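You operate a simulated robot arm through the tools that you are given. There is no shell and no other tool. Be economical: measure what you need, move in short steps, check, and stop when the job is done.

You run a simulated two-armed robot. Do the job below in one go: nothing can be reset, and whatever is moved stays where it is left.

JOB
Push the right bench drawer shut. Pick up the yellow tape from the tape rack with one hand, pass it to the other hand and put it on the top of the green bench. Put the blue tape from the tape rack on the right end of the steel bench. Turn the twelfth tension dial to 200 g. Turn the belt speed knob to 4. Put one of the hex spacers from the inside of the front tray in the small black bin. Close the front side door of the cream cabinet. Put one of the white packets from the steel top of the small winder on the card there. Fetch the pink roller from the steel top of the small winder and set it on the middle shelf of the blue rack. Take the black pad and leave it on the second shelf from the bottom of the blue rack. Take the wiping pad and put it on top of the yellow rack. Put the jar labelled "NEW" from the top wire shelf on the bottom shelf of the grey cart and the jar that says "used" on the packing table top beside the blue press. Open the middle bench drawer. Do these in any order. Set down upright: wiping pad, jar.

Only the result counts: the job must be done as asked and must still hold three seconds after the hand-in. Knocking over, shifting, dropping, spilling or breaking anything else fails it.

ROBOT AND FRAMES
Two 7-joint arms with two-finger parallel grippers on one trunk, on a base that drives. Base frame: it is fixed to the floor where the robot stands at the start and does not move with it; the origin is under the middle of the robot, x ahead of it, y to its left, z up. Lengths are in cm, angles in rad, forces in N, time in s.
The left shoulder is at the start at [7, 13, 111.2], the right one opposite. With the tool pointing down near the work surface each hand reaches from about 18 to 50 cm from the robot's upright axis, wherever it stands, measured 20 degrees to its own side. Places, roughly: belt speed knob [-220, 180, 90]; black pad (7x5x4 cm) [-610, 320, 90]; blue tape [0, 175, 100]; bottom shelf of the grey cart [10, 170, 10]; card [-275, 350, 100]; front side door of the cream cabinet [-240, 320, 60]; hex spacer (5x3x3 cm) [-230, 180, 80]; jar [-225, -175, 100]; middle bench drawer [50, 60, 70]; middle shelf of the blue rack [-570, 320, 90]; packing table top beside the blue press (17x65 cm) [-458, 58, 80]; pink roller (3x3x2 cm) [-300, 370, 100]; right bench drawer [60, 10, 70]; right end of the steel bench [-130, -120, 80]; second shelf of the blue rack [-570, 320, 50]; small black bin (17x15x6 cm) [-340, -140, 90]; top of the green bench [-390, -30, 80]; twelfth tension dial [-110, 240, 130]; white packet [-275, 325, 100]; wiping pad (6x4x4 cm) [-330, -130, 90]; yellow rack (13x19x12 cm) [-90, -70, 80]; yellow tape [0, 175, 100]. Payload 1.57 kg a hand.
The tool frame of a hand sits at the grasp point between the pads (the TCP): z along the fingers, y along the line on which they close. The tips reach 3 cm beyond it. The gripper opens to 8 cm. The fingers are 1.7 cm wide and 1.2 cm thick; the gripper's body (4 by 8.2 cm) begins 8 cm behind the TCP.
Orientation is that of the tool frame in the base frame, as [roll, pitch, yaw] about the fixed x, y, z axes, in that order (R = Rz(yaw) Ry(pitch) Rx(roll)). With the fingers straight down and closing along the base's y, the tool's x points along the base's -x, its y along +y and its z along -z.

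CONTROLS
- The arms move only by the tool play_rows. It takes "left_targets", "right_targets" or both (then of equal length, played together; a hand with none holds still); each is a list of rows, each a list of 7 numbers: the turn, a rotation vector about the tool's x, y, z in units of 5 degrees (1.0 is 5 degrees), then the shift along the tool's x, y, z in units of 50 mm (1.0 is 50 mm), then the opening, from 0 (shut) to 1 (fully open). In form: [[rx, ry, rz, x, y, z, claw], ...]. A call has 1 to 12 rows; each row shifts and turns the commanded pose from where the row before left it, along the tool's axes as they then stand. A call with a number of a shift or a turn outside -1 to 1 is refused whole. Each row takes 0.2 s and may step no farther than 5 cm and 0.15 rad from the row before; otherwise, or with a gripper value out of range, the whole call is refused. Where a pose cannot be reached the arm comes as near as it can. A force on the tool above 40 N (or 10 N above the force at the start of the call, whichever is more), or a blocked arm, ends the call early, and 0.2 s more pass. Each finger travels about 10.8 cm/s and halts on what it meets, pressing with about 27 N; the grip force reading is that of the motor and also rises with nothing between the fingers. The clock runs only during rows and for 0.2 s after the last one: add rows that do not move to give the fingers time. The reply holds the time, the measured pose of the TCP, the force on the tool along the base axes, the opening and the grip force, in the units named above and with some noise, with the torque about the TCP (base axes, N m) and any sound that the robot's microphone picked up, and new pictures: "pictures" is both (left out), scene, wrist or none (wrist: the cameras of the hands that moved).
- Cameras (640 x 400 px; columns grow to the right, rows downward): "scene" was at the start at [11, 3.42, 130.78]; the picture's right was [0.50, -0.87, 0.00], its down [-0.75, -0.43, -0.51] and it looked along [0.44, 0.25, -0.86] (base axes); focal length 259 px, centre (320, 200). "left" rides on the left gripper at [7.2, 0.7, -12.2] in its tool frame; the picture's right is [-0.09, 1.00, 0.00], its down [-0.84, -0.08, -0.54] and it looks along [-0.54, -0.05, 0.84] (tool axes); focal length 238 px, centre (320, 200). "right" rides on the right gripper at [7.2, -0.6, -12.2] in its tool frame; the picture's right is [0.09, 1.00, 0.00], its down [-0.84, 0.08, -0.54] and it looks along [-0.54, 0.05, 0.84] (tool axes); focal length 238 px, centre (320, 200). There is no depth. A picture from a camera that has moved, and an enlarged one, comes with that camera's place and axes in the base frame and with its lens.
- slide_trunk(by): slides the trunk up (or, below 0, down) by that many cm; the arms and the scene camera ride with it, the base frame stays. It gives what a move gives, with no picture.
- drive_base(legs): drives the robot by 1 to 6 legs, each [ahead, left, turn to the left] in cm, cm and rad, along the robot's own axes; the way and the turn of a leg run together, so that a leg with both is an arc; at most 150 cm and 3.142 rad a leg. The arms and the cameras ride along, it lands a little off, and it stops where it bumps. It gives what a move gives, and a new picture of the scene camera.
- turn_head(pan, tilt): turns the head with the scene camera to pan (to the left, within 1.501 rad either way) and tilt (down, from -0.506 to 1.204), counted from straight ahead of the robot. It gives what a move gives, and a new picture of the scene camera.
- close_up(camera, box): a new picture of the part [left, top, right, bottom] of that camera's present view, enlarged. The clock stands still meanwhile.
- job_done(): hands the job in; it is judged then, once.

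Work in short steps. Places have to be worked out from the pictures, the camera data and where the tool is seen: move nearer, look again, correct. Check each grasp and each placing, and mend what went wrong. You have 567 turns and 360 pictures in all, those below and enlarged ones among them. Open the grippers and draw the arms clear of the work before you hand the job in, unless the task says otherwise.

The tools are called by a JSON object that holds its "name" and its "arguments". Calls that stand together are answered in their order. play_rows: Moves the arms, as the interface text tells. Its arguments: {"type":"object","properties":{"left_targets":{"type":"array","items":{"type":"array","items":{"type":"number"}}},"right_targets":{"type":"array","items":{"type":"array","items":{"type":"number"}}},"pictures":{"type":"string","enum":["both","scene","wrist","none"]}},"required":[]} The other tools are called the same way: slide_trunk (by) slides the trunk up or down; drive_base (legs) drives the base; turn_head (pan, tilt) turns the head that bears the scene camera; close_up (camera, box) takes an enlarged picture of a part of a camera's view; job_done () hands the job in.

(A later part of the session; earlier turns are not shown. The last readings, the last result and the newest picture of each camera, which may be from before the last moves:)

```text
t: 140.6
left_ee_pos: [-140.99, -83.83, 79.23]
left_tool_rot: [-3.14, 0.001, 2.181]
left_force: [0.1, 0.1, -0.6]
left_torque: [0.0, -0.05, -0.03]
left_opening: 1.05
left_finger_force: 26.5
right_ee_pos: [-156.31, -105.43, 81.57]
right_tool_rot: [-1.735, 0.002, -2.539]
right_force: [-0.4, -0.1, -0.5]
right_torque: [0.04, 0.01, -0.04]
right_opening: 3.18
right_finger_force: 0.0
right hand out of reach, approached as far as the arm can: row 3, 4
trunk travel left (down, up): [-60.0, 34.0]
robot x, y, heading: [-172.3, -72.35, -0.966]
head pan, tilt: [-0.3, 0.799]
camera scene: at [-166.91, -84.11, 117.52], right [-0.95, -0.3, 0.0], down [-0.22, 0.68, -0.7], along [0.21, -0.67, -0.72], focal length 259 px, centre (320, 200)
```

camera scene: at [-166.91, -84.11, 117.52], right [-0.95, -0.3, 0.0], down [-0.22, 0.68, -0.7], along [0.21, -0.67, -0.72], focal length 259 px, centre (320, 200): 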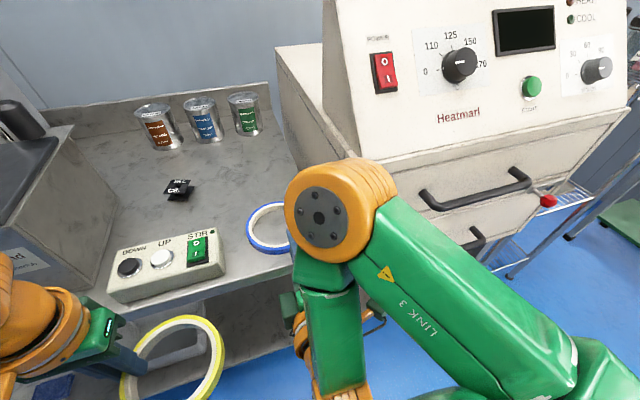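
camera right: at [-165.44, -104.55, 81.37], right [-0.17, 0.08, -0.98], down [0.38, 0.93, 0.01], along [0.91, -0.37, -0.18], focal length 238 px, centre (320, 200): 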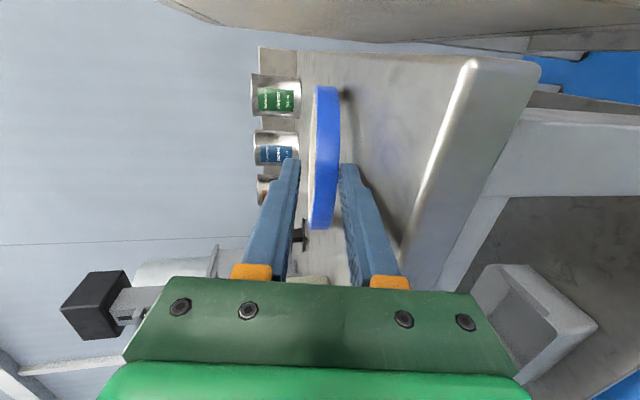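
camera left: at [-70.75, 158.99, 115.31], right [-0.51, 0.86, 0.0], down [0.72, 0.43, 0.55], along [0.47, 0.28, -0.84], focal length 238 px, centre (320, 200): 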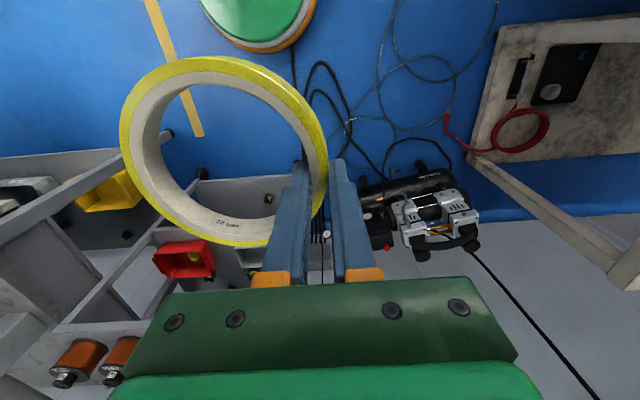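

The blue tape lies flat. I back the base off and check it.

{"name": "drive_base", "arguments": {"legs": [[-45, 0, 0]]}}

{"name": "close_up", "arguments": {"camera": "scene", "box": [140, 60, 400, 240]}}

```text
t: 143.3
left_ee_pos: [-166.34, -47.2, 79.32]
left_tool_rot: [-3.141, 0.001, 2.176]
left_force: [-0.2, -0.3, -1.4]
left_torque: [0.03, -0.09, -0.02]
left_opening: 1.02
left_finger_force: 27.3
right_ee_pos: [-181.68, -68.47, 81.61]
right_tool_rot: [-1.738, 0.002, -2.541]
right_force: [-0.3, -0.5, 0.3]
right_torque: [0.01, 0.01, 0.05]
right_opening: 3.19
right_finger_force: 0.0
trunk travel left (down, up): [-60.0, 34.0]
robot x, y, heading: [-197.83, -35.6, -0.973]
head pan, tilt: [-0.3, 0.799]
camera scene: at [-192.37, -47.28, 117.52], right [-0.95, -0.3, 0.0], down [-0.21, 0.68, -0.7], along [0.21, -0.67, -0.72], focal length 259 px, centre (320, 200)
```

scene: 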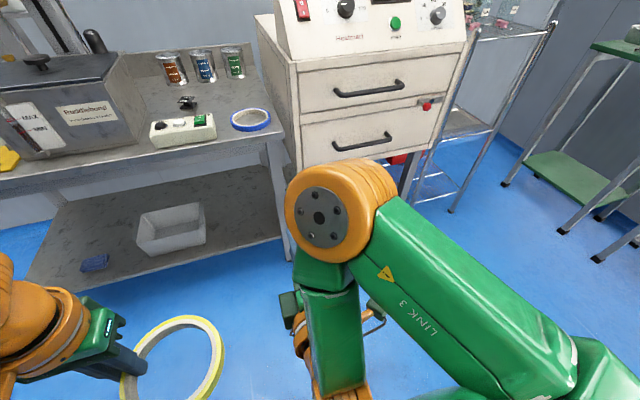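

```text
2.22 times, centred on (270, 150) of scene
camera zoom: at [-192.37, -47.28, 117.52], right [-0.95, -0.3, 0.0], down [-0.21, 0.68, -0.7], along [0.21, -0.67, -0.72], focal length 575 px, centre (431, 311)
```

zoom: 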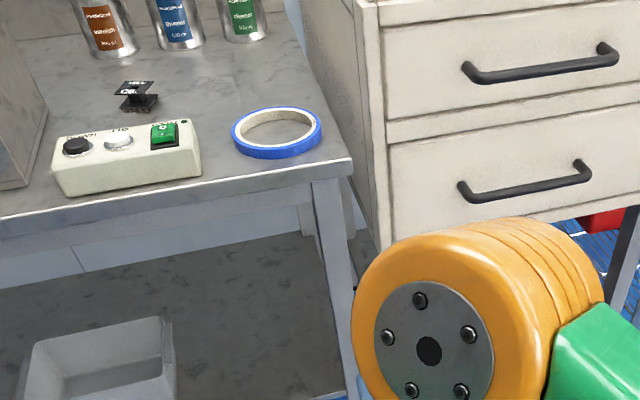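

Blue is safely placed. I raise the trunk, bring the right hand back tool‑down, and turn toward the green bench.

{"name": "slide_trunk", "arguments": {"by": 25}}

{"name": "play_rows", "arguments": {"right_targets": [[1, 0, 0, 0, 0, 0, 0.4], [0.9, 0, 0, 0, 0, 0, 0.4], [-0.923, 0.923, 0.923, 0, 0, 0, 0.4], [-0.923, 0.923, 0.923, 0, 0, 0, 0.4], [-0.923, 0.923, 0.923, 0, 0, 0, 0.4], [-0.923, 0.923, 0.923, 0, 0, 0, 0.4], [-0.923, 0.923, 0.923, 0, 0, 0, 0.4], [-0.923, 0.923, 0.923, 0, 0, 0, 0.4], [-0.923, 0.923, 0.923, 0, 0, 0, 0.4], [-0.923, 0.923, 0.923, 0, 0, 0, 0.4], [-0.923, 0.923, 0.923, 0, 0, 0, 0.4]], "pictures": "none"}}

{"name": "play_rows", "arguments": {"right_targets": [[-0.923, 0.923, 0.923, 0, 0, 0, 0.4], [-0.923, 0.923, 0.923, 0, 0, 0, 0.4], [-0.923, 0.923, 0.923, 0, 0, 0, 0.4], [-0.923, 0.923, 0.923, 0, 0, 0, 0.4], [-0.923, 0.923, 0.923, 0, 0, 0, 0.4], [-0.923, 0.923, 0.923, 0, 0, 0, 0.4], [0, 0, 0, 0, 0, 0, 1]], "pictures": "none"}}

{"name": "turn_head", "arguments": {"pan": 0.0, "tilt": 0.45}}

{"name": "drive_base", "arguments": {"legs": [[-20, 0, -1.55]]}}

```text
t: 145.9
left_ee_pos: [-166.26, -47.2, 104.19]
left_tool_rot: [-3.141, 0.006, 2.175]
left_force: [-0.8, -0.6, -1.0]
left_torque: [0.02, -0.05, 0.01]
left_opening: 1.05
left_finger_force: 26.9
right_ee_pos: [-181.84, -68.61, 106.5]
right_tool_rot: [-1.735, 0.002, -2.541]
right_force: [0.0, 0.1, 0.0]
right_torque: [0.01, -0.01, 0.02]
right_opening: 3.22
right_finger_force: 0.1
trunk travel left (down, up): [-85.0, 9.0]
robot x, y, heading: [-198.01, -35.71, -0.971]
head pan, tilt: [-0.3, 0.799]
```

```text
t: 148.3
left_ee_pos: [-166.29, -47.24, 104.28]
left_tool_rot: [-3.141, 0.001, 2.178]
left_force: [-0.2, -0.1, -1.9]
left_torque: [0.05, -0.07, 0.01]
left_opening: 1.04
left_finger_force: 27.0
right_ee_pos: [-179.11, -70.82, 108.98]
right_tool_rot: [-2.542, 0.325, 2.775]
right_force: [-0.2, 0.4, -0.5]
right_torque: [-0.03, -0.03, 0.01]
right_opening: 3.2
right_finger_force: 0.1
right hand out of reach, approached as far as the arm can: row 1, 2
trunk travel left (down, up): [-85.0, 9.0]
robot x, y, heading: [-197.74, -36.02, -0.966]
head pan, tilt: [-0.3, 0.799]
```

```text
t: 149.9
left_ee_pos: [-166.27, -47.18, 104.21]
left_tool_rot: [-3.14, 0.003, 2.176]
left_force: [-0.5, 0.5, -0.9]
left_torque: [0.03, -0.05, -0.01]
left_opening: 1.02
left_finger_force: 26.9
right_ee_pos: [-179.02, -70.67, 109.03]
right_tool_rot: [3.138, -0.002, 2.171]
right_force: [0.5, 0.7, -0.1]
right_torque: [0.0, -0.01, 0.0]
right_opening: 8.0
right_finger_force: 0.0
trunk travel left (down, up): [-85.0, 9.0]
robot x, y, heading: [-197.91, -35.71, -0.972]
head pan, tilt: [-0.3, 0.799]
```

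```text
t: 150.7
left_ee_pos: [-166.37, -47.11, 104.1]
left_tool_rot: [-3.139, 0.004, 2.177]
left_force: [-0.2, 0.2, -1.0]
left_torque: [-0.01, -0.04, -0.03]
left_opening: 1.04
left_finger_force: 26.9
right_ee_pos: [-179.03, -70.71, 109.1]
right_tool_rot: [3.138, 0.0, 2.17]
right_force: [1.1, -0.3, 0.4]
right_torque: [0.02, -0.02, 0.01]
right_opening: 8.02
right_finger_force: 0.1
trunk travel left (down, up): [-85.0, 9.0]
robot x, y, heading: [-197.63, -35.69, -0.968]
head pan, tilt: [0.0, 0.45]
camera scene: at [-189.57, -47.15, 145.56], right [-0.82, -0.57, 0.0], down [-0.25, 0.36, -0.9], along [0.51, -0.74, -0.44], focal length 259 px, centre (320, 200)
```

scene: 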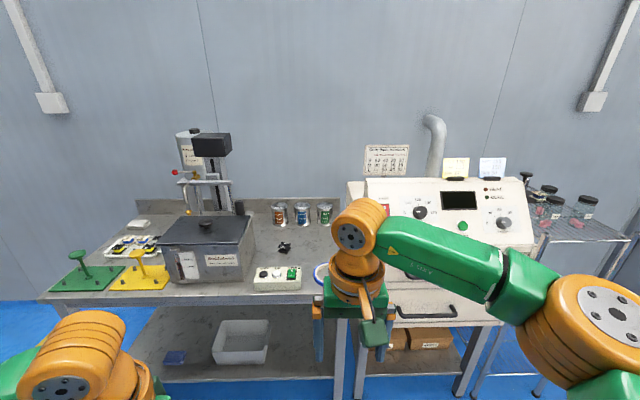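

```text
t: 154.9
left_ee_pos: [-205.85, -49.41, 104.18]
left_tool_rot: [-3.139, 0.002, 0.62]
left_force: [-0.3, 0.4, -0.2]
left_torque: [-0.03, -0.01, 0.03]
left_opening: 1.02
left_finger_force: 27.0
right_ee_pos: [-229.58, -36.98, 109.01]
right_tool_rot: [3.139, 0.0, 0.611]
right_force: [0.0, 0.3, -0.2]
right_torque: [-0.04, -0.02, 0.03]
right_opening: 7.99
right_finger_force: 0.1
trunk travel left (down, up): [-85.0, 9.0]
robot x, y, heading: [-194.13, -17.91, -2.525]
head pan, tilt: [0.0, 0.45]
camera scene: at [-206.11, -26.03, 145.56], right [-0.58, 0.82, 0.0], down [0.36, 0.25, -0.9], along [-0.74, -0.52, -0.44], focal length 259 px, centre (320, 200)
```

scene: 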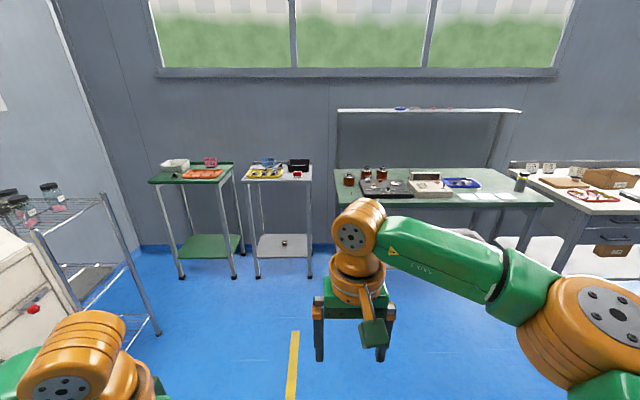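

I zoom in on the green bench and the two small side tables.

{"name": "close_up", "arguments": {"camera": "scene", "box": [320, 90, 640, 280]}}

{"name": "close_up", "arguments": {"camera": "scene", "box": [0, 130, 330, 290]}}

```text
2.00 times, centred on (480, 185) of scene
camera zoom: at [-206.11, -26.03, 145.56], right [-0.58, 0.82, 0.0], down [0.36, 0.25, -0.9], along [-0.74, -0.52, -0.44], focal length 518 px, centre (0, 230)
```

zoom: 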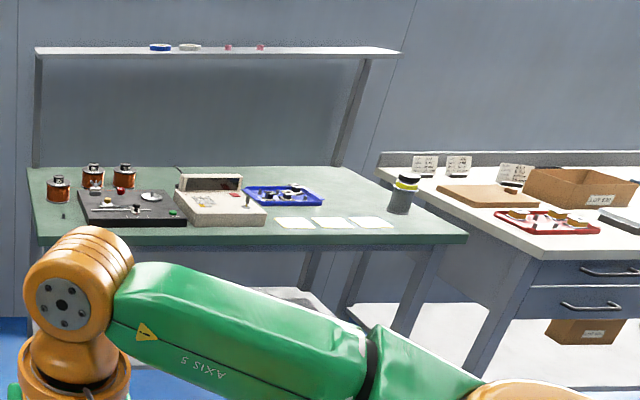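

```text
1.94 times, centred on (165, 210) of scene
camera zoom: at [-206.11, -26.03, 145.56], right [-0.58, 0.82, 0.0], down [0.36, 0.25, -0.9], along [-0.74, -0.52, -0.44], focal length 502 px, centre (621, 181)
```

zoom: 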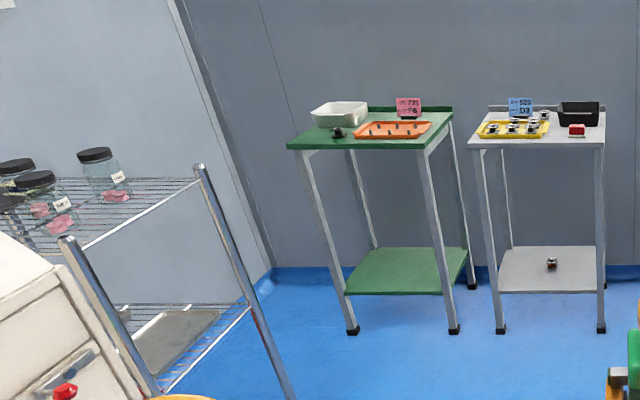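

The bench has free areas around the papers on its right half. I drive nearer to look from above: 95 ahead, 110 right.

{"name": "drive_base", "arguments": {"legs": [[85, -110, 0]]}}

{"name": "turn_head", "arguments": {"pan": 0.0, "tilt": 0.75}}

```text
t: 161.8
left_ee_pos: [-338.63, -8.03, 104.25]
left_tool_rot: [-3.14, 0.003, 0.621]
left_force: [0.1, 1.0, 0.1]
left_torque: [-0.04, -0.03, 0.02]
left_opening: 1.02
left_finger_force: 27.5
right_ee_pos: [-362.21, 4.4, 109.04]
right_tool_rot: [3.139, 0.0, 0.614]
right_force: [-0.2, -0.4, 0.5]
right_torque: [0.03, 0.01, -0.02]
right_opening: 7.99
right_finger_force: 0.1
trunk travel left (down, up): [-85.0, 9.0]
robot x, y, heading: [-327.34, 23.67, -2.52]
head pan, tilt: [0.0, 0.45]
camera scene: at [-338.85, 15.4, 145.57], right [-0.58, 0.82, 0.0], down [0.35, 0.25, -0.9], along [-0.73, -0.52, -0.44], focal length 259 px, centre (320, 200)
```

scene: 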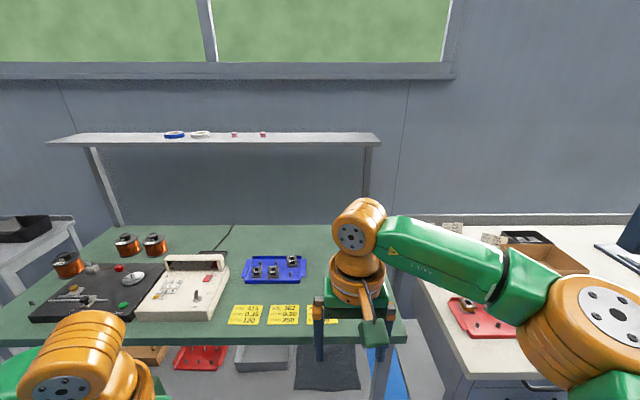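

```text
t: 162.6
left_ee_pos: [-338.63, -7.99, 104.3]
left_tool_rot: [-3.142, 0.001, 0.621]
left_force: [-0.2, -0.3, -1.5]
left_torque: [-0.04, -0.05, -0.03]
left_opening: 1.03
left_finger_force: 26.6
right_ee_pos: [-362.3, 4.42, 109.04]
right_tool_rot: [3.141, -0.001, 0.614]
right_force: [0.9, 1.0, -0.3]
right_torque: [-0.02, 0.02, 0.0]
right_opening: 7.99
right_finger_force: 0.0
trunk travel left (down, up): [-85.0, 9.0]
robot x, y, heading: [-327.3, 23.4, -2.524]
head pan, tilt: [0.0, 0.75]
camera scene: at [-338.19, 15.95, 142.93], right [-0.58, 0.82, 0.0], down [0.56, 0.39, -0.73], along [-0.6, -0.42, -0.68], focal length 259 px, centre (320, 200)
```

scene: 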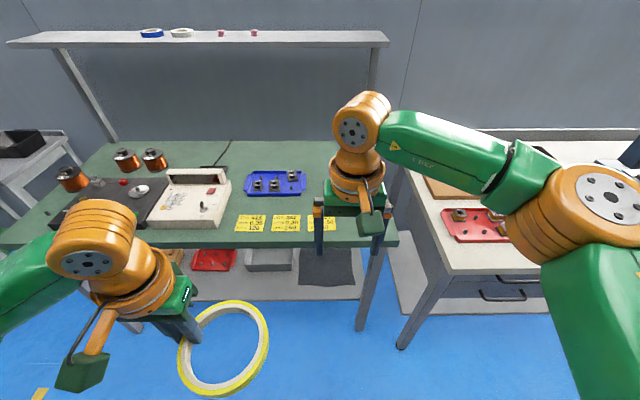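

The right arm hides the bench's right part; I look through its wrist camera.

{"name": "close_up", "arguments": {"camera": "right", "box": [0, 0, 640, 400]}}

```text
1.00 times, centred on (320, 200) of right (not enlarged: the box is as wide or as high as the picture)
camera zoom: at [-356.89, 9.14, 121.12], right [0.65, -0.76, 0.0], down [-0.64, -0.54, 0.54], along [-0.41, -0.35, -0.84], focal length 238 px, centre (320, 200)
```

zoom: 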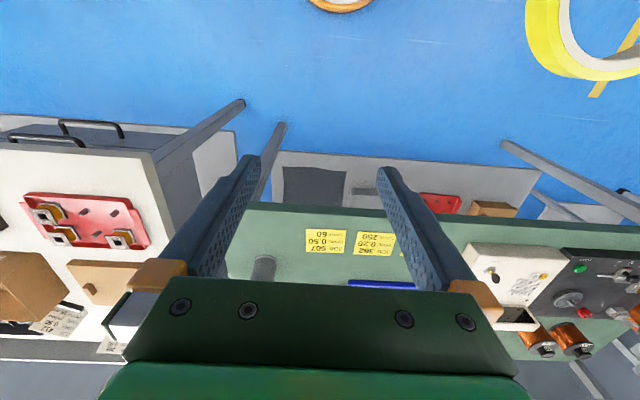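

The free place I choose is right of the blue tray, centre ≈[-401.5,-21]. I yaw the left hand 90° so the ring lies ahead of it, and draw the right hand back and up.

{"name": "play_rows", "arguments": {"left_targets": [[0, 0, -1, 0, 0, 0, 0], [0, 0, -1, 0, 0, 0, 0], [0, 0, -1, 0, 0, 0, 0], [0, 0, -1, 0, 0, 0, 0], [0, 0, -1, 0, 0, 0, 0], [0, 0, -1, 0, 0, 0, 0], [0, 0, -1, 0, 0, 0, 0], [0, 0, -1, 0, 0, 0, 0], [0, 0, -1, 0, 0, 0, 0], [0, 0, -1, 0, 0, 0, 0], [0, 0, -1, 0, 0, 0, 0], [0, 0, -1, 0, 0, 0, 0]], "right_targets": [[0, 0, 0, 0.4, 0, -0.4, 1], [0, 0, 0, 0.4, 0, -0.4, 1], [0, 0, 0, 0.4, 0, -0.4, 1], [0, 0, 0, 0.4, 0, -0.4, 1], [0, 0, 0, 0, 0, 0, 1], [0, 0, 0, 0, 0, 0, 1], [0, 0, 0, 0, 0, 0, 1], [0, 0, 0, 0, 0, 0, 1], [0, 0, 0, 0, 0, 0, 1], [0, 0, 0, 0, 0, 0, 1], [0, 0, 0, 0, 0, 0, 1], [0, 0, 0, 0, 0, 0, 1]], "pictures": "none"}}

{"name": "play_rows", "arguments": {"left_targets": [[0, 0, -1, 0, 0, 0, 0], [0, 0, -1, 0, 0, 0, 0], [0, 0, -1, 0, 0, 0, 0], [0, 0, -1, 0, 0, 0, 0], [0, 0, -1, 0, 0, 0, 0], [0, 0, -1, 0, 0, 0, 0]], "pictures": "scene"}}

```text
t: 165.2
left_ee_pos: [-338.6, -8.01, 104.17]
left_tool_rot: [-3.139, 0.001, 1.669]
left_force: [0.2, -0.5, -0.5]
left_torque: [0.01, -0.02, 0.0]
left_opening: 1.06
left_finger_force: 27.3
right_ee_pos: [-355.81, 9.08, 116.99]
right_tool_rot: [3.14, 0.0, 0.616]
right_force: [0.0, 0.6, 0.0]
right_torque: [0.01, -0.03, -0.01]
right_opening: 8.01
right_finger_force: 0.1
trunk travel left (down, up): [-85.0, 9.0]
robot x, y, heading: [-327.35, 23.38, -2.526]
head pan, tilt: [0.0, 0.75]
```

```text
t: 166.6
left_ee_pos: [-338.65, -8.02, 104.25]
left_tool_rot: [-3.14, -0.001, 2.194]
left_force: [0.3, 0.4, -0.9]
left_torque: [0.05, -0.06, 0.01]
left_opening: 1.06
left_finger_force: 27.1
right_ee_pos: [-355.79, 8.94, 117.0]
right_tool_rot: [3.139, 0.0, 0.615]
right_force: [-0.7, 1.0, -0.2]
right_torque: [0.01, 0.0, 0.0]
right_opening: 7.99
right_finger_force: 0.0
trunk travel left (down, up): [-85.0, 9.0]
robot x, y, heading: [-327.24, 23.6, -2.526]
head pan, tilt: [0.0, 0.75]
camera scene: at [-338.18, 15.94, 142.92], right [-0.58, 0.82, 0.0], down [0.56, 0.4, -0.73], along [-0.6, -0.42, -0.68], focal length 259 px, centre (320, 200)
```

scene: 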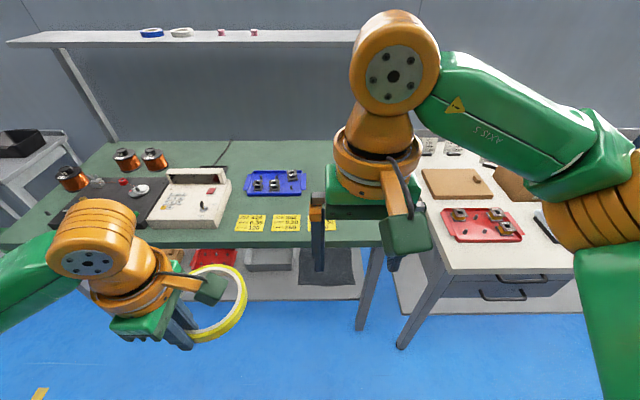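

I drive 35 ahead and swing 0.43 rad right so the spot falls on the left hand's side.

{"name": "drive_base", "arguments": {"legs": [[35, -2, 0], [0, 0, -0.43]]}}

{"name": "turn_head", "arguments": {"pan": 0.35, "tilt": 0.85}}

```text
t: 170.2
left_ee_pos: [-380.49, -19.04, 104.12]
left_tool_rot: [-3.139, -0.001, 1.76]
left_force: [-0.3, -0.9, -0.9]
left_torque: [-0.03, -0.04, -0.01]
left_opening: 1.02
left_finger_force: 27.1
right_ee_pos: [-388.85, 3.57, 117.05]
right_tool_rot: [3.139, -0.002, 0.183]
right_force: [0.1, -0.2, -0.2]
right_torque: [0.03, -0.02, 0.04]
right_opening: 7.99
right_finger_force: 0.1
trunk travel left (down, up): [-85.0, 9.0]
robot x, y, heading: [-357.1, 5.26, -2.953]
head pan, tilt: [0.0, 0.75]
camera scene: at [-370.0, 2.55, 142.93], right [-0.19, 0.98, 0.0], down [0.67, 0.13, -0.73], along [-0.72, -0.14, -0.68], focal length 259 px, centre (320, 200)
```

scene: 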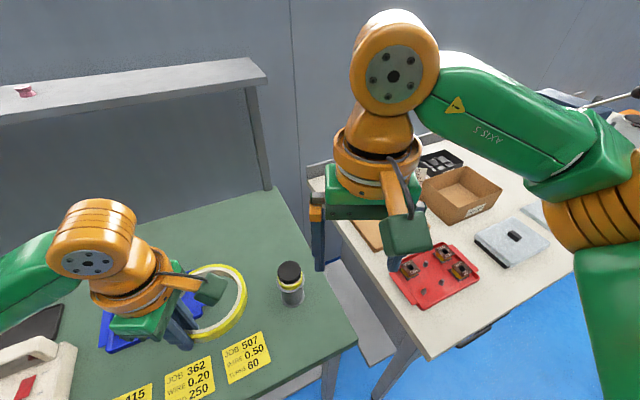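

```text
t: 171.0
left_ee_pos: [-380.48, -19.06, 104.28]
left_tool_rot: [-3.14, 0.001, 1.76]
left_force: [0.6, -0.2, -1.4]
left_torque: [0.0, -0.06, 0.01]
left_opening: 1.01
left_finger_force: 26.8
right_ee_pos: [-388.94, 3.74, 116.99]
right_tool_rot: [3.139, -0.001, 0.184]
right_force: [0.0, -0.2, 0.3]
right_torque: [0.01, -0.01, 0.03]
right_opening: 8.01
right_finger_force: 0.0
trunk travel left (down, up): [-85.0, 9.0]
robot x, y, heading: [-357.37, 5.45, -2.957]
head pan, tilt: [0.351, 0.85]
camera scene: at [-368.63, 0.18, 142.12], right [-0.51, 0.86, 0.0], down [0.65, 0.38, -0.66], along [-0.57, -0.34, -0.75], focal length 259 px, centre (320, 200)
```

scene: 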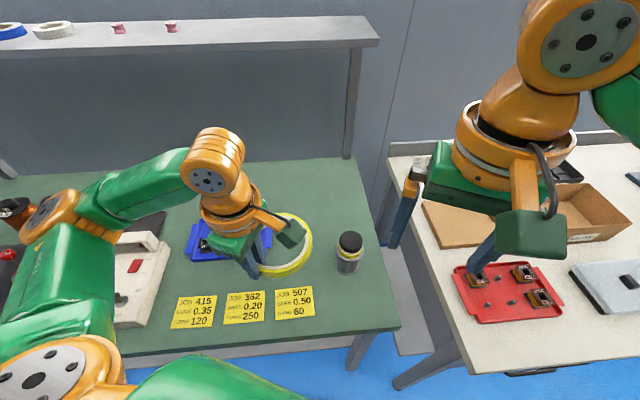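

From this view the clear spot's centre is about [-399,-22]; the ring's centre is 6 cm beyond the left TCP. I move the left hand 13 cm outward, above the spot.

{"name": "play_rows", "arguments": {"left_targets": [[0, 0, 0, -0.08, -0.65, 0, 0], [0, 0, 0, -0.08, -0.65, 0, 0], [0, 0, 0, -0.08, -0.65, 0, 0], [0, 0, 0, -0.08, -0.65, 0, 0], [0, 0, 0, 0, 0, 0.5, 0], [0, 0, 0, 0, 0, 0.5, 0], [0, 0, 0, 0, 0, 0, 0]], "pictures": "both"}}

```text
t: 172.6
left_ee_pos: [-393.07, -22.99, 99.28]
left_tool_rot: [-3.14, -0.002, 1.762]
left_force: [-0.5, 0.6, -1.2]
left_torque: [0.02, -0.07, -0.01]
left_opening: 1.05
left_finger_force: 26.9
right_ee_pos: [-389.03, 3.76, 116.96]
right_tool_rot: [3.141, -0.001, 0.184]
right_force: [-0.8, 0.0, 0.7]
right_torque: [0.03, 0.01, 0.04]
right_opening: 7.99
right_finger_force: 0.0
trunk travel left (down, up): [-85.0, 9.0]
robot x, y, heading: [-356.78, 5.25, -2.948]
head pan, tilt: [0.351, 0.85]
camera scene: at [-368.66, 0.18, 142.12], right [-0.51, 0.86, 0.0], down [0.65, 0.38, -0.66], along [-0.57, -0.34, -0.75], focal length 259 px, centre (320, 200)
camera left: at [-393.58, -15.79, 111.39], right [1.0, 0.1, 0.0], down [0.08, -0.84, 0.54], along [0.05, -0.54, -0.84], focal length 238 px, centre (320, 200)
```

scene: 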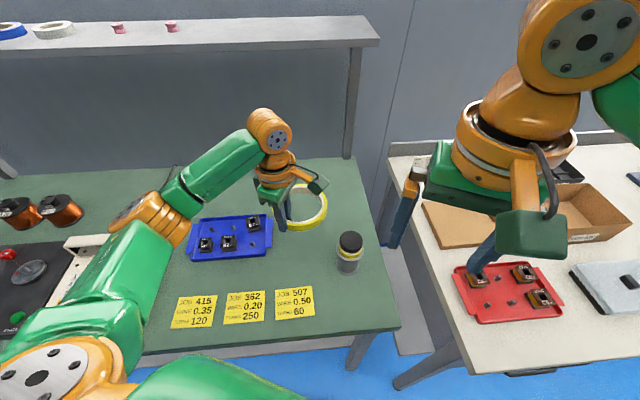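
left: 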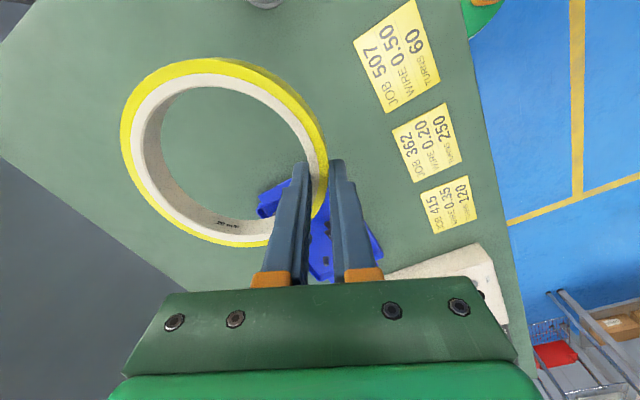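

Ring centre is right over the spot. I lower the trunk 10 and feel down with the arm.

{"name": "slide_trunk", "arguments": {"by": -10}}

{"name": "play_rows", "arguments": {"left_targets": [[0, 0, 0, 0, 0, 0.4, 0], [0, 0, 0, 0, 0, 0.4, 0], [0, 0, 0, 0, 0, 0.2, 0], [0, 0, 0, 0, 0, 0, 0]], "pictures": "both"}}

```text
t: 173.9
left_ee_pos: [-392.88, -22.98, 89.39]
left_tool_rot: [-3.141, -0.002, 1.761]
left_force: [0.0, 0.1, -1.3]
left_torque: [0.01, -0.04, 0.0]
left_opening: 1.07
left_finger_force: 26.8
right_ee_pos: [-388.87, 3.58, 106.99]
right_tool_rot: [3.14, 0.0, 0.184]
right_force: [0.0, -0.4, 0.1]
right_torque: [0.0, 0.01, 0.02]
right_opening: 8.02
right_finger_force: 0.1
trunk travel left (down, up): [-75.0, 19.0]
robot x, y, heading: [-357.07, 5.0, -2.955]
head pan, tilt: [0.351, 0.85]
```

```text
t: 174.9
left_ee_pos: [-393.03, -23.13, 84.21]
left_tool_rot: [-3.14, -0.002, 1.762]
left_force: [0.0, 0.3, -0.2]
left_torque: [0.03, -0.01, -0.02]
left_opening: 1.04
left_finger_force: 27.3
right_ee_pos: [-388.78, 3.71, 107.01]
right_tool_rot: [3.139, -0.002, 0.183]
right_force: [0.4, 0.6, 0.3]
right_torque: [-0.02, -0.03, -0.04]
right_opening: 8.02
right_finger_force: 0.1
trunk travel left (down, up): [-75.0, 19.0]
robot x, y, heading: [-357.52, 4.93, -2.954]
head pan, tilt: [0.351, 0.85]
camera scene: at [-368.63, 0.16, 132.12], right [-0.51, 0.86, 0.0], down [0.65, 0.38, -0.66], along [-0.57, -0.34, -0.75], focal length 259 px, centre (320, 200)
camera left: at [-393.61, -15.83, 96.38], right [1.0, 0.1, 0.0], down [0.08, -0.84, 0.54], along [0.05, -0.54, -0.84], focal length 238 px, centre (320, 200)
```

scene: 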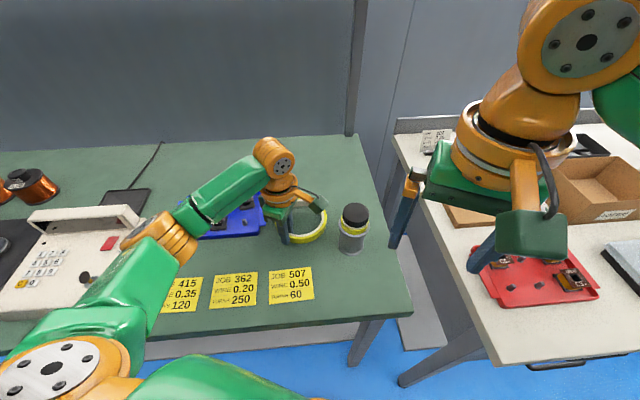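
left: 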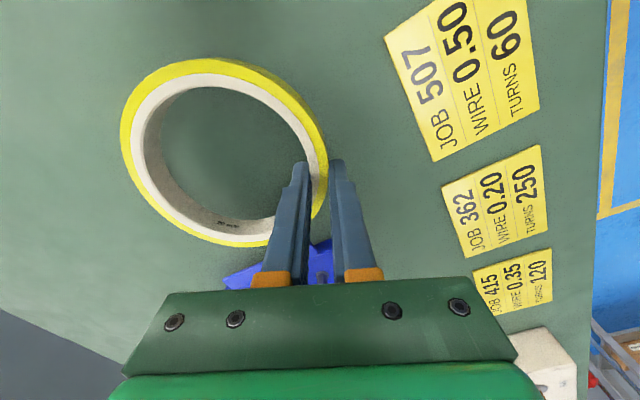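

Still no contact; I continue down gently.

{"name": "play_rows", "arguments": {"left_targets": [[0, 0, 0, 0, 0, 0.2, 0], [0, 0, 0, 0, 0, 0.2, 0], [0, 0, 0, 0, 0, 0.2, 0], [0, 0, 0, 0, 0, 0.2, 0], [0, 0, 0, 0, 0, 0.2, 0], [0, 0, 0, 0, 0, 0.2, 0]], "pictures": "scene"}}

```text
t: 175.6
left_ee_pos: [-392.84, -22.94, 83.07]
left_tool_rot: [-3.119, 0.0, 1.762]
left_force: [7.5, 3.4, 19.6]
left_torque: [0.17, -0.57, 0.01]
left_opening: 1.02
left_finger_force: 26.4
right_ee_pos: [-388.31, 3.87, 107.1]
right_tool_rot: [3.136, 0.005, 0.184]
right_force: [-0.9, -0.1, -0.5]
right_torque: [0.01, -0.01, -0.01]
right_opening: 8.0
right_finger_force: 0.0
trunk travel left (down, up): [-75.0, 19.0]
robot x, y, heading: [-356.86, 4.69, -2.95]
head pan, tilt: [0.351, 0.85]
stopped in row 3 (left hand): the force on the tool passed its limit at 51 N (the readings are from after the stop); the commanded pose is now the measured one
camera scene: at [-367.97, 0.54, 132.22], right [-0.51, 0.86, 0.0], down [0.64, 0.38, -0.66], along [-0.57, -0.34, -0.75], focal length 259 px, centre (320, 200)
```

scene: 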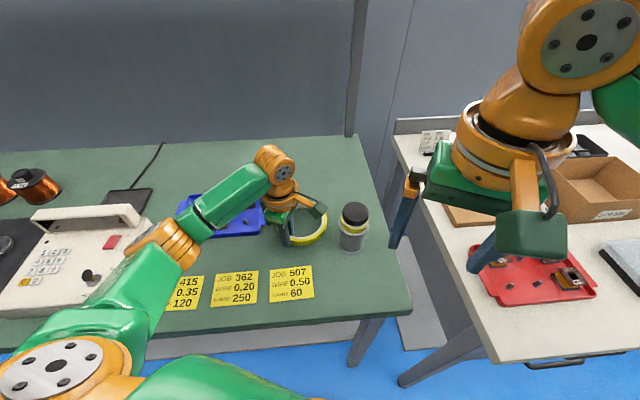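

Contact with the bench (TCP z≈83). I raise a hair, open, and lift straight up.

{"name": "play_rows", "arguments": {"left_targets": [[0, 0, 0, 0, 0, -0.04, 0], [0, 0, 0, 0, 0, 0, 0.25], [0, 0, 0, 0, 0, 0, 0.35], [0, 0, 0, 0, 0, 0, 0.35], [0, 0, 0, 0, 0, -0.4, 0.35], [0, 0, 0, 0, 0, -0.6, 0.35], [0, 0, 0, 0, 0, -0.6, 0.35]], "pictures": "both"}}

```text
t: 177.2
left_ee_pos: [-393.2, -23.15, 90.93]
left_tool_rot: [-3.123, -0.001, 1.763]
left_force: [0.7, -0.6, -0.2]
left_torque: [0.01, 0.03, 0.01]
left_opening: 2.8
left_finger_force: 0.0
right_ee_pos: [-388.94, 3.54, 107.02]
right_tool_rot: [3.14, -0.001, 0.183]
right_force: [0.1, -0.3, -0.7]
right_torque: [-0.02, 0.01, 0.01]
right_opening: 7.98
right_finger_force: 0.1
trunk travel left (down, up): [-75.0, 19.0]
robot x, y, heading: [-357.16, 5.08, -2.952]
head pan, tilt: [0.351, 0.85]
camera scene: at [-368.58, 0.15, 132.12], right [-0.51, 0.86, 0.0], down [0.65, 0.38, -0.66], along [-0.57, -0.34, -0.75], focal length 259 px, centre (320, 200)
camera left: at [-393.6, -15.88, 103.0], right [0.99, 0.1, -0.02], down [0.09, -0.83, 0.54], along [0.04, -0.54, -0.84], focal length 238 px, centre (320, 200)
```

scene: 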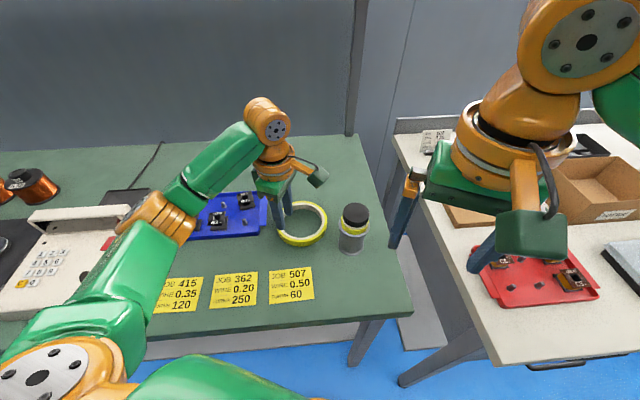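
left: 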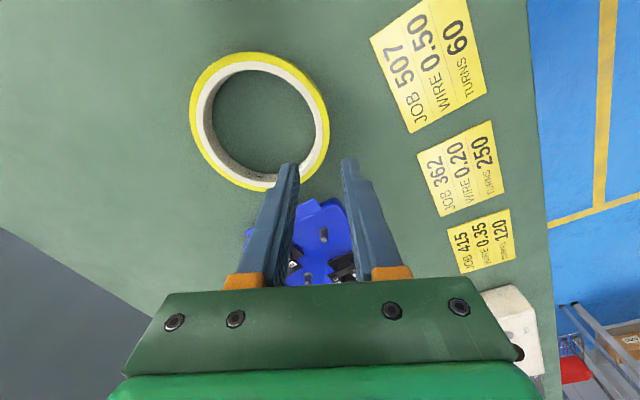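

Yellow tape lies flat on the green bench. I raise the trunk, back away straight, and unwind the left wrist.

{"name": "slide_trunk", "arguments": {"by": 15}}

{"name": "drive_base", "arguments": {"legs": [[0, 0, 0.43], [-45, 0, 0]]}}

{"name": "play_rows", "arguments": {"left_targets": [[0, 0, 1, 0, 0, 0, 1], [0, 0, 1, 0, 0, 0, 1], [0, 0, 1, 0, 0, 0, 1], [0, 0, 1, 0, 0, 0, 1], [0, 0, 1, 0, 0, 0, 1], [0, 0, 1, 0, 0, 0, 1], [0, 0, 1, 0, 0, 0, 1], [0, 0, 1, 0, 0, 0, 1], [0, 0, 1, 0, 0, 0, 1], [0, 0, 1, 0, 0, 0, 1], [0, 0, 1, 0, 0, 0, 1], [0, 0, 1, 0, 0, 0, 1]], "pictures": "none"}}

{"name": "play_rows", "arguments": {"left_targets": [[0, 0, 1, 0.5, 0, 0, 1], [0, 0, 1, 0.5, 0, 0, 1], [0, 0, 1, 0.5, 0, 0, 1], [0, 0, 1, 0, 0, 0, 1], [0, 0, 1, 0, 0, 0, 1], [0, 0, 1, 0, 0, 0, 1]], "pictures": "none"}}

{"name": "turn_head", "arguments": {"pan": 0.7, "tilt": 0.5}}

```text
t: 178.9
left_ee_pos: [-393.19, -23.01, 105.92]
left_tool_rot: [-3.124, 0.0, 1.762]
left_force: [-0.2, 0.0, 0.7]
left_torque: [-0.03, 0.02, -0.03]
left_opening: 2.82
left_finger_force: 0.1
right_ee_pos: [-388.87, 3.58, 122.05]
right_tool_rot: [3.14, 0.001, 0.184]
right_force: [-0.5, -0.6, -0.2]
right_torque: [0.01, 0.03, 0.01]
right_opening: 8.02
right_finger_force: 0.2
trunk travel left (down, up): [-90.0, 4.0]
robot x, y, heading: [-357.13, 5.17, -2.955]
head pan, tilt: [0.351, 0.85]
```

```text
t: 182.9
left_ee_pos: [-341.45, -9.59, 105.64]
left_tool_rot: [-3.125, -0.001, 2.2]
left_force: [-0.6, 0.2, 0.2]
left_torque: [0.0, -0.01, 0.03]
left_opening: 2.8
left_finger_force: 0.1
right_ee_pos: [-348.95, 16.35, 122.07]
right_tool_rot: [3.14, -0.001, 0.62]
right_force: [0.2, -2.2, -0.1]
right_torque: [0.01, 0.01, 0.01]
right_opening: 8.0
right_finger_force: 0.0
trunk travel left (down, up): [-90.0, 4.0]
robot x, y, heading: [-320.57, 31.49, -2.517]
head pan, tilt: [0.351, 0.85]
camera scene: at [-329.09, 21.82, 147.1], right [-0.83, 0.56, 0.0], down [0.42, 0.62, -0.66], along [-0.37, -0.55, -0.75], focal length 259 px, centre (320, 200)
```

scene: 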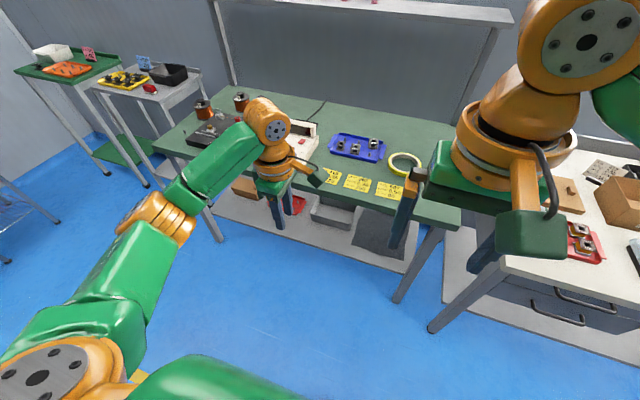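

```text
t: 185.5
left_ee_pos: [-341.37, -9.43, 105.88]
left_tool_rot: [-3.134, 0.013, 1.153]
left_force: [-0.6, 0.0, -0.3]
left_torque: [0.01, 0.03, -0.02]
left_opening: 8.0
left_finger_force: 0.2
right_ee_pos: [-348.85, 16.41, 121.98]
right_tool_rot: [3.14, 0.0, 0.621]
right_force: [-0.5, -0.7, 1.2]
right_torque: [-0.03, -0.02, -0.04]
right_opening: 8.0
right_finger_force: 0.0
trunk travel left (down, up): [-90.0, 4.0]
robot x, y, heading: [-320.44, 31.22, -2.512]
head pan, tilt: [0.351, 0.85]
```

```text
t: 186.9
left_ee_pos: [-337.65, -2.92, 105.74]
left_tool_rot: [-3.141, 0.017, 0.629]
left_force: [-1.1, -0.4, -0.7]
left_torque: [-0.01, -0.01, 0.0]
left_opening: 7.99
left_finger_force: 0.2
right_ee_pos: [-348.87, 16.49, 122.01]
right_tool_rot: [3.14, 0.0, 0.62]
right_force: [0.0, -0.7, -0.5]
right_torque: [-0.02, 0.02, 0.02]
right_opening: 8.01
right_finger_force: 0.0
trunk travel left (down, up): [-90.0, 4.0]
robot x, y, heading: [-320.54, 31.33, -2.513]
head pan, tilt: [0.351, 0.85]
```

```text
t: 187.8
left_ee_pos: [-337.74, -2.94, 105.68]
left_tool_rot: [-3.14, 0.017, 0.63]
left_force: [0.0, -0.3, -0.7]
left_torque: [-0.01, 0.01, -0.01]
left_opening: 7.97
left_finger_force: 0.0
right_ee_pos: [-348.75, 16.51, 121.89]
right_tool_rot: [3.139, 0.001, 0.622]
right_force: [0.6, 0.6, -0.8]
right_torque: [0.03, 0.01, -0.01]
right_opening: 7.99
right_finger_force: 0.1
trunk travel left (down, up): [-90.0, 4.0]
robot x, y, heading: [-320.79, 31.06, -2.517]
head pan, tilt: [0.7, 0.499]
camera scene: at [-326.72, 19.62, 150.11], right [-0.97, 0.24, 0.0], down [0.12, 0.46, -0.88], along [-0.21, -0.85, -0.48], focal length 259 px, centre (320, 200)
```

scene: 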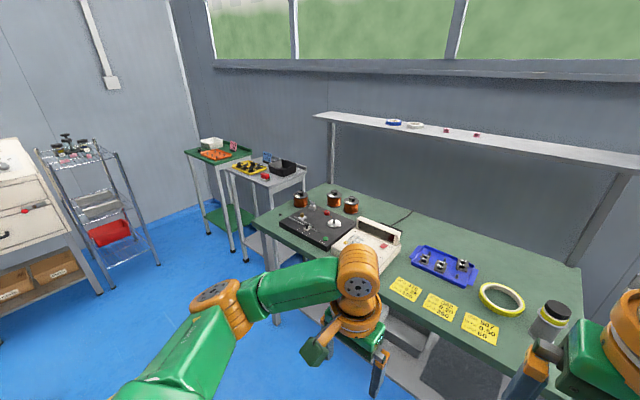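

I zoom in on the side tables to find the wiping pad and the bin.

{"name": "close_up", "arguments": {"camera": "scene", "box": [180, 120, 320, 210]}}

{"name": "close_up", "arguments": {"camera": "scene", "box": [30, 110, 190, 290]}}

```text
4.44 times, centred on (250, 165) of scene
camera zoom: at [-326.72, 19.62, 150.11], right [-0.97, 0.24, 0.0], down [0.12, 0.46, -0.88], along [-0.21, -0.85, -0.48], focal length 1150 px, centre (631, 356)
```

zoom: 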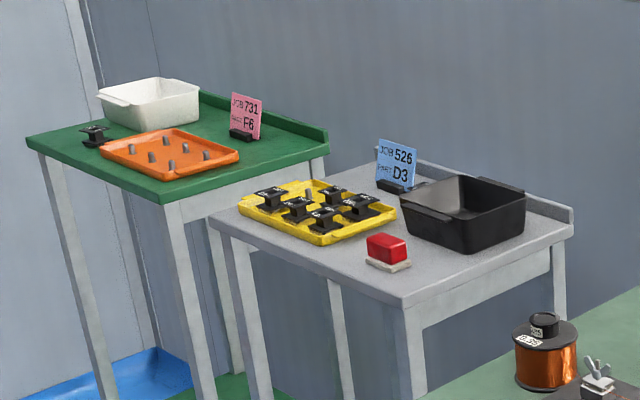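

```text
2.22 times, centred on (110, 200) of scene
camera zoom: at [-326.72, 19.62, 150.11], right [-0.97, 0.24, 0.0], down [0.12, 0.46, -0.88], along [-0.21, -0.85, -0.48], focal length 575 px, centre (787, 200)
```

zoom: 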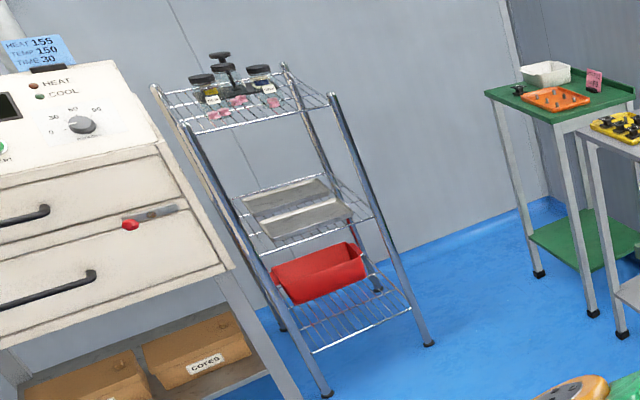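

The red block on a white felt base is the wiping pad, at about [-329,-127]. I drive left along the bench and then toward that table, to use the right hand.

{"name": "drive_base", "arguments": {"legs": [[0, 75, 0], [0, 63, 0], [42, 0, 0]]}}

{"name": "turn_head", "arguments": {"pan": -0.1, "tilt": 0.75}}

```text
t: 197.1
left_ee_pos: [-289.45, -139.36, 105.79]
left_tool_rot: [-3.14, 0.019, 0.638]
left_force: [-0.3, 0.1, 0.0]
left_torque: [0.0, 0.02, -0.03]
left_opening: 7.99
left_finger_force: 0.1
right_ee_pos: [-300.57, -119.89, 122.07]
right_tool_rot: [3.139, 0.0, 0.627]
right_force: [-0.2, -0.2, -0.4]
right_torque: [0.0, -0.01, 0.04]
right_opening: 8.02
right_finger_force: 0.1
trunk travel left (down, up): [-90.0, 4.0]
robot x, y, heading: [-272.47, -104.93, -2.509]
head pan, tilt: [0.7, 0.499]
camera scene: at [-278.49, -116.67, 150.15], right [-0.97, 0.24, 0.0], down [0.11, 0.46, -0.88], along [-0.21, -0.85, -0.48], focal length 259 px, centre (320, 200)
```

scene: 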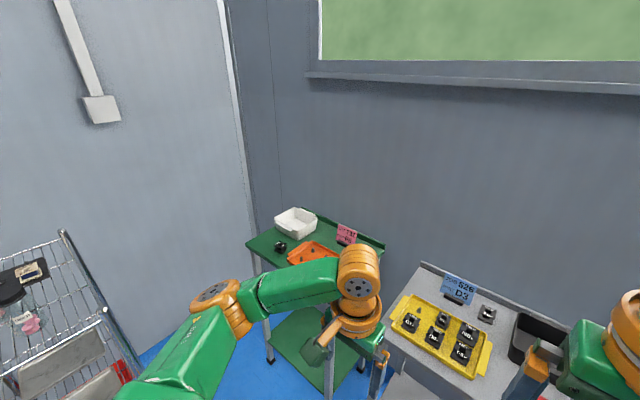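

```text
t: 198.3
left_ee_pos: [-289.64, -139.45, 105.82]
left_tool_rot: [-3.141, 0.017, 0.637]
left_force: [0.7, -0.4, 0.3]
left_torque: [0.01, 0.03, 0.03]
left_opening: 8.0
left_finger_force: 0.1
right_ee_pos: [-300.81, -119.96, 122.0]
right_tool_rot: [3.141, 0.0, 0.628]
right_force: [0.5, -0.7, 0.0]
right_torque: [0.04, 0.0, -0.02]
right_opening: 7.98
right_finger_force: 0.0
trunk travel left (down, up): [-90.0, 4.0]
robot x, y, heading: [-272.46, -105.29, -2.516]
head pan, tilt: [-0.099, 0.75]
camera scene: at [-283.66, -112.19, 147.93], right [-0.51, 0.86, 0.0], down [0.59, 0.35, -0.73], along [-0.63, -0.37, -0.68], focal length 259 px, centre (320, 200)
```

scene: 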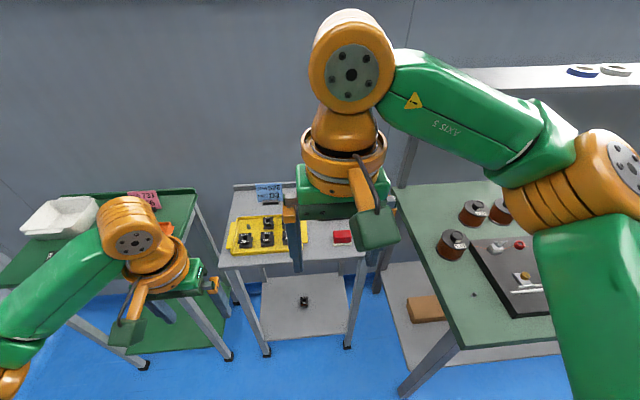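

The pad is 62 cm ahead and 12 cm right. I drive 22 ahead and bring the right hand over it.

{"name": "drive_base", "arguments": {"legs": [[22, 0, 0]]}}

{"name": "play_rows", "arguments": {"right_targets": [[0, 0, 0, -0.5, -0.5, 0.5, 0.75], [0, 0, 0, -0.5, -0.5, 0.6, 0.75], [0, 0, 0, -0.5, -0.5, 0.6, 0.75], [0, 0, 0, 0, 0, 0.6, 0.75], [0, 0, 0, 0, 0, 0, 0.75]], "pictures": "both"}}

```text
t: 199.9
left_ee_pos: [-306.91, -152.16, 105.92]
left_tool_rot: [3.141, 0.02, 0.638]
left_force: [-0.1, 0.1, 0.5]
left_torque: [0.02, 0.01, 0.0]
left_opening: 7.99
left_finger_force: 0.1
right_ee_pos: [-317.96, -132.66, 122.29]
right_tool_rot: [-3.142, 0.002, 0.628]
right_force: [0.9, 0.0, 0.6]
right_torque: [-0.03, 0.03, -0.01]
right_opening: 7.98
right_finger_force: 0.1
trunk travel left (down, up): [-90.0, 4.0]
robot x, y, heading: [-290.27, -117.73, -2.512]
head pan, tilt: [-0.099, 0.75]
camera scene: at [-300.9, -124.74, 147.97], right [-0.51, 0.86, 0.0], down [0.59, 0.34, -0.73], along [-0.63, -0.37, -0.68], focal length 259 px, centre (320, 200)
```

scene: 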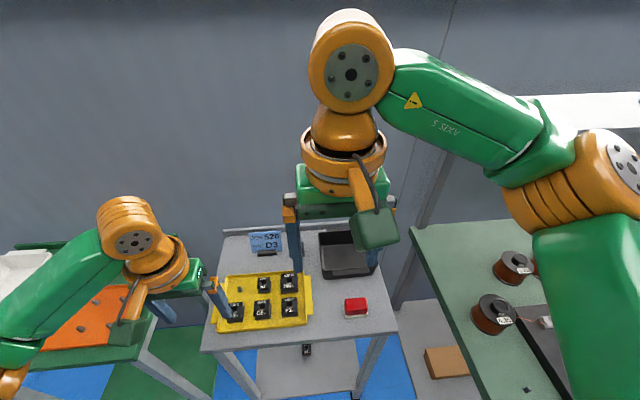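

```text
t: 201.1
left_ee_pos: [-307.11, -152.26, 105.79]
left_tool_rot: [-3.139, 0.018, 0.637]
left_force: [0.3, 0.2, -0.8]
left_torque: [0.01, 0.0, 0.01]
left_opening: 8.02
left_finger_force: 0.1
right_ee_pos: [-328.82, -131.22, 110.51]
right_tool_rot: [3.14, -0.001, 0.628]
right_force: [-0.2, 0.1, -0.4]
right_torque: [0.01, 0.0, 0.0]
right_opening: 6.0
right_finger_force: 0.0
trunk travel left (down, up): [-90.0, 4.0]
robot x, y, heading: [-290.25, -117.98, -2.51]
head pan, tilt: [-0.099, 0.75]
camera scene: at [-301.22, -125.0, 147.93], right [-0.51, 0.86, 0.0], down [0.59, 0.35, -0.73], along [-0.63, -0.37, -0.68], focal length 259 px, centre (320, 200)
camera right: at [-323.42, -126.51, 122.61], right [0.66, -0.75, 0.0], down [-0.63, -0.55, 0.54], along [-0.41, -0.36, -0.84], focal length 238 px, centre (320, 200)
```

scene: 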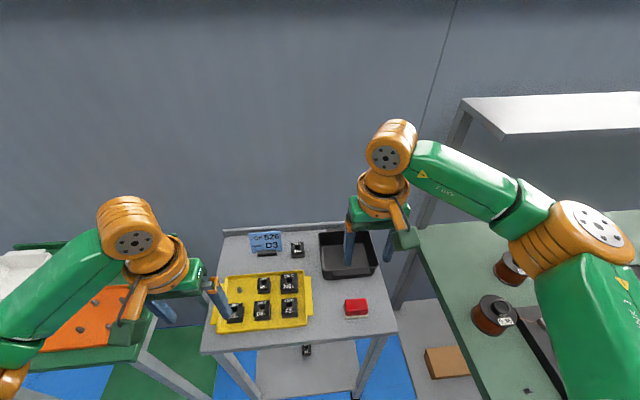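
right: 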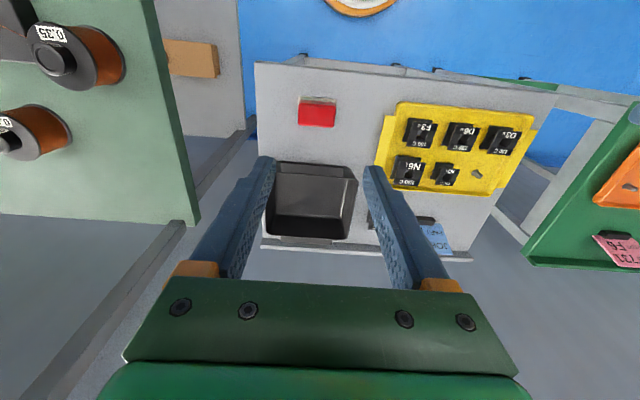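

The pad's top is triangulated at [-330,-131.7,86.7], nearly under the hand. I descend to z≈92 first and check.

{"name": "play_rows", "arguments": {"right_targets": [[0, 0, 0, -0.24, 0, 0.7, 0.95], [0, 0, 0, 0, 0, 0.8, 0.95], [0, 0, 0, 0, 0, 0.8, 0.95], [0, 0, 0, 0, 0, 0.8, 0.95], [0, 0, 0, 0, 0, 0.5, 0.95], [0, 0, 0, 0, 0, 0, 0.95]], "pictures": "both"}}

```text
t: 202.5
left_ee_pos: [-307.15, -152.23, 105.66]
left_tool_rot: [3.14, 0.018, 0.635]
left_force: [-1.2, 0.5, -0.6]
left_torque: [0.02, 0.0, 0.0]
left_opening: 8.0
left_finger_force: 0.0
right_ee_pos: [-329.75, -132.05, 92.44]
right_tool_rot: [3.14, 0.001, 0.629]
right_force: [-0.3, -0.2, 0.3]
right_torque: [0.01, 0.06, 0.01]
right_opening: 7.57
right_finger_force: 0.0
trunk travel left (down, up): [-90.0, 4.0]
robot x, y, heading: [-290.36, -117.91, -2.509]
head pan, tilt: [-0.099, 0.75]
camera scene: at [-301.26, -125.0, 147.93], right [-0.51, 0.86, 0.0], down [0.59, 0.35, -0.73], along [-0.63, -0.37, -0.68], focal length 259 px, centre (320, 200)
camera right: at [-324.39, -127.22, 104.54], right [0.66, -0.75, 0.0], down [-0.63, -0.55, 0.54], along [-0.41, -0.36, -0.84], focal length 238 px, centre (320, 200)
```

scene: 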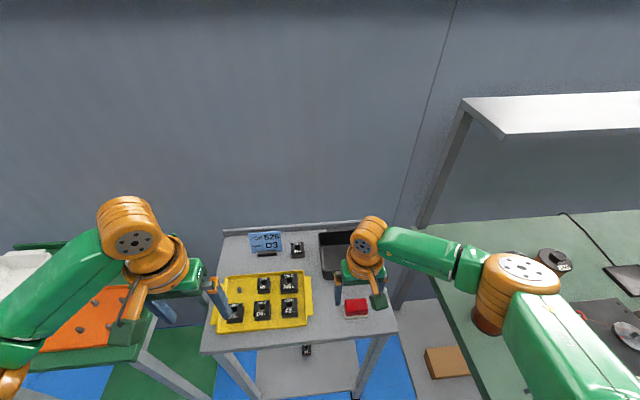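
right: 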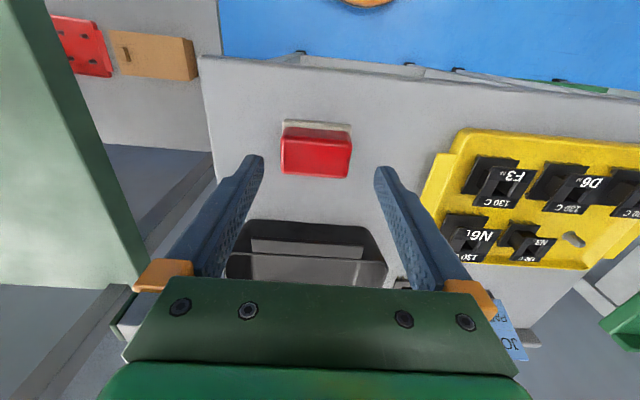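

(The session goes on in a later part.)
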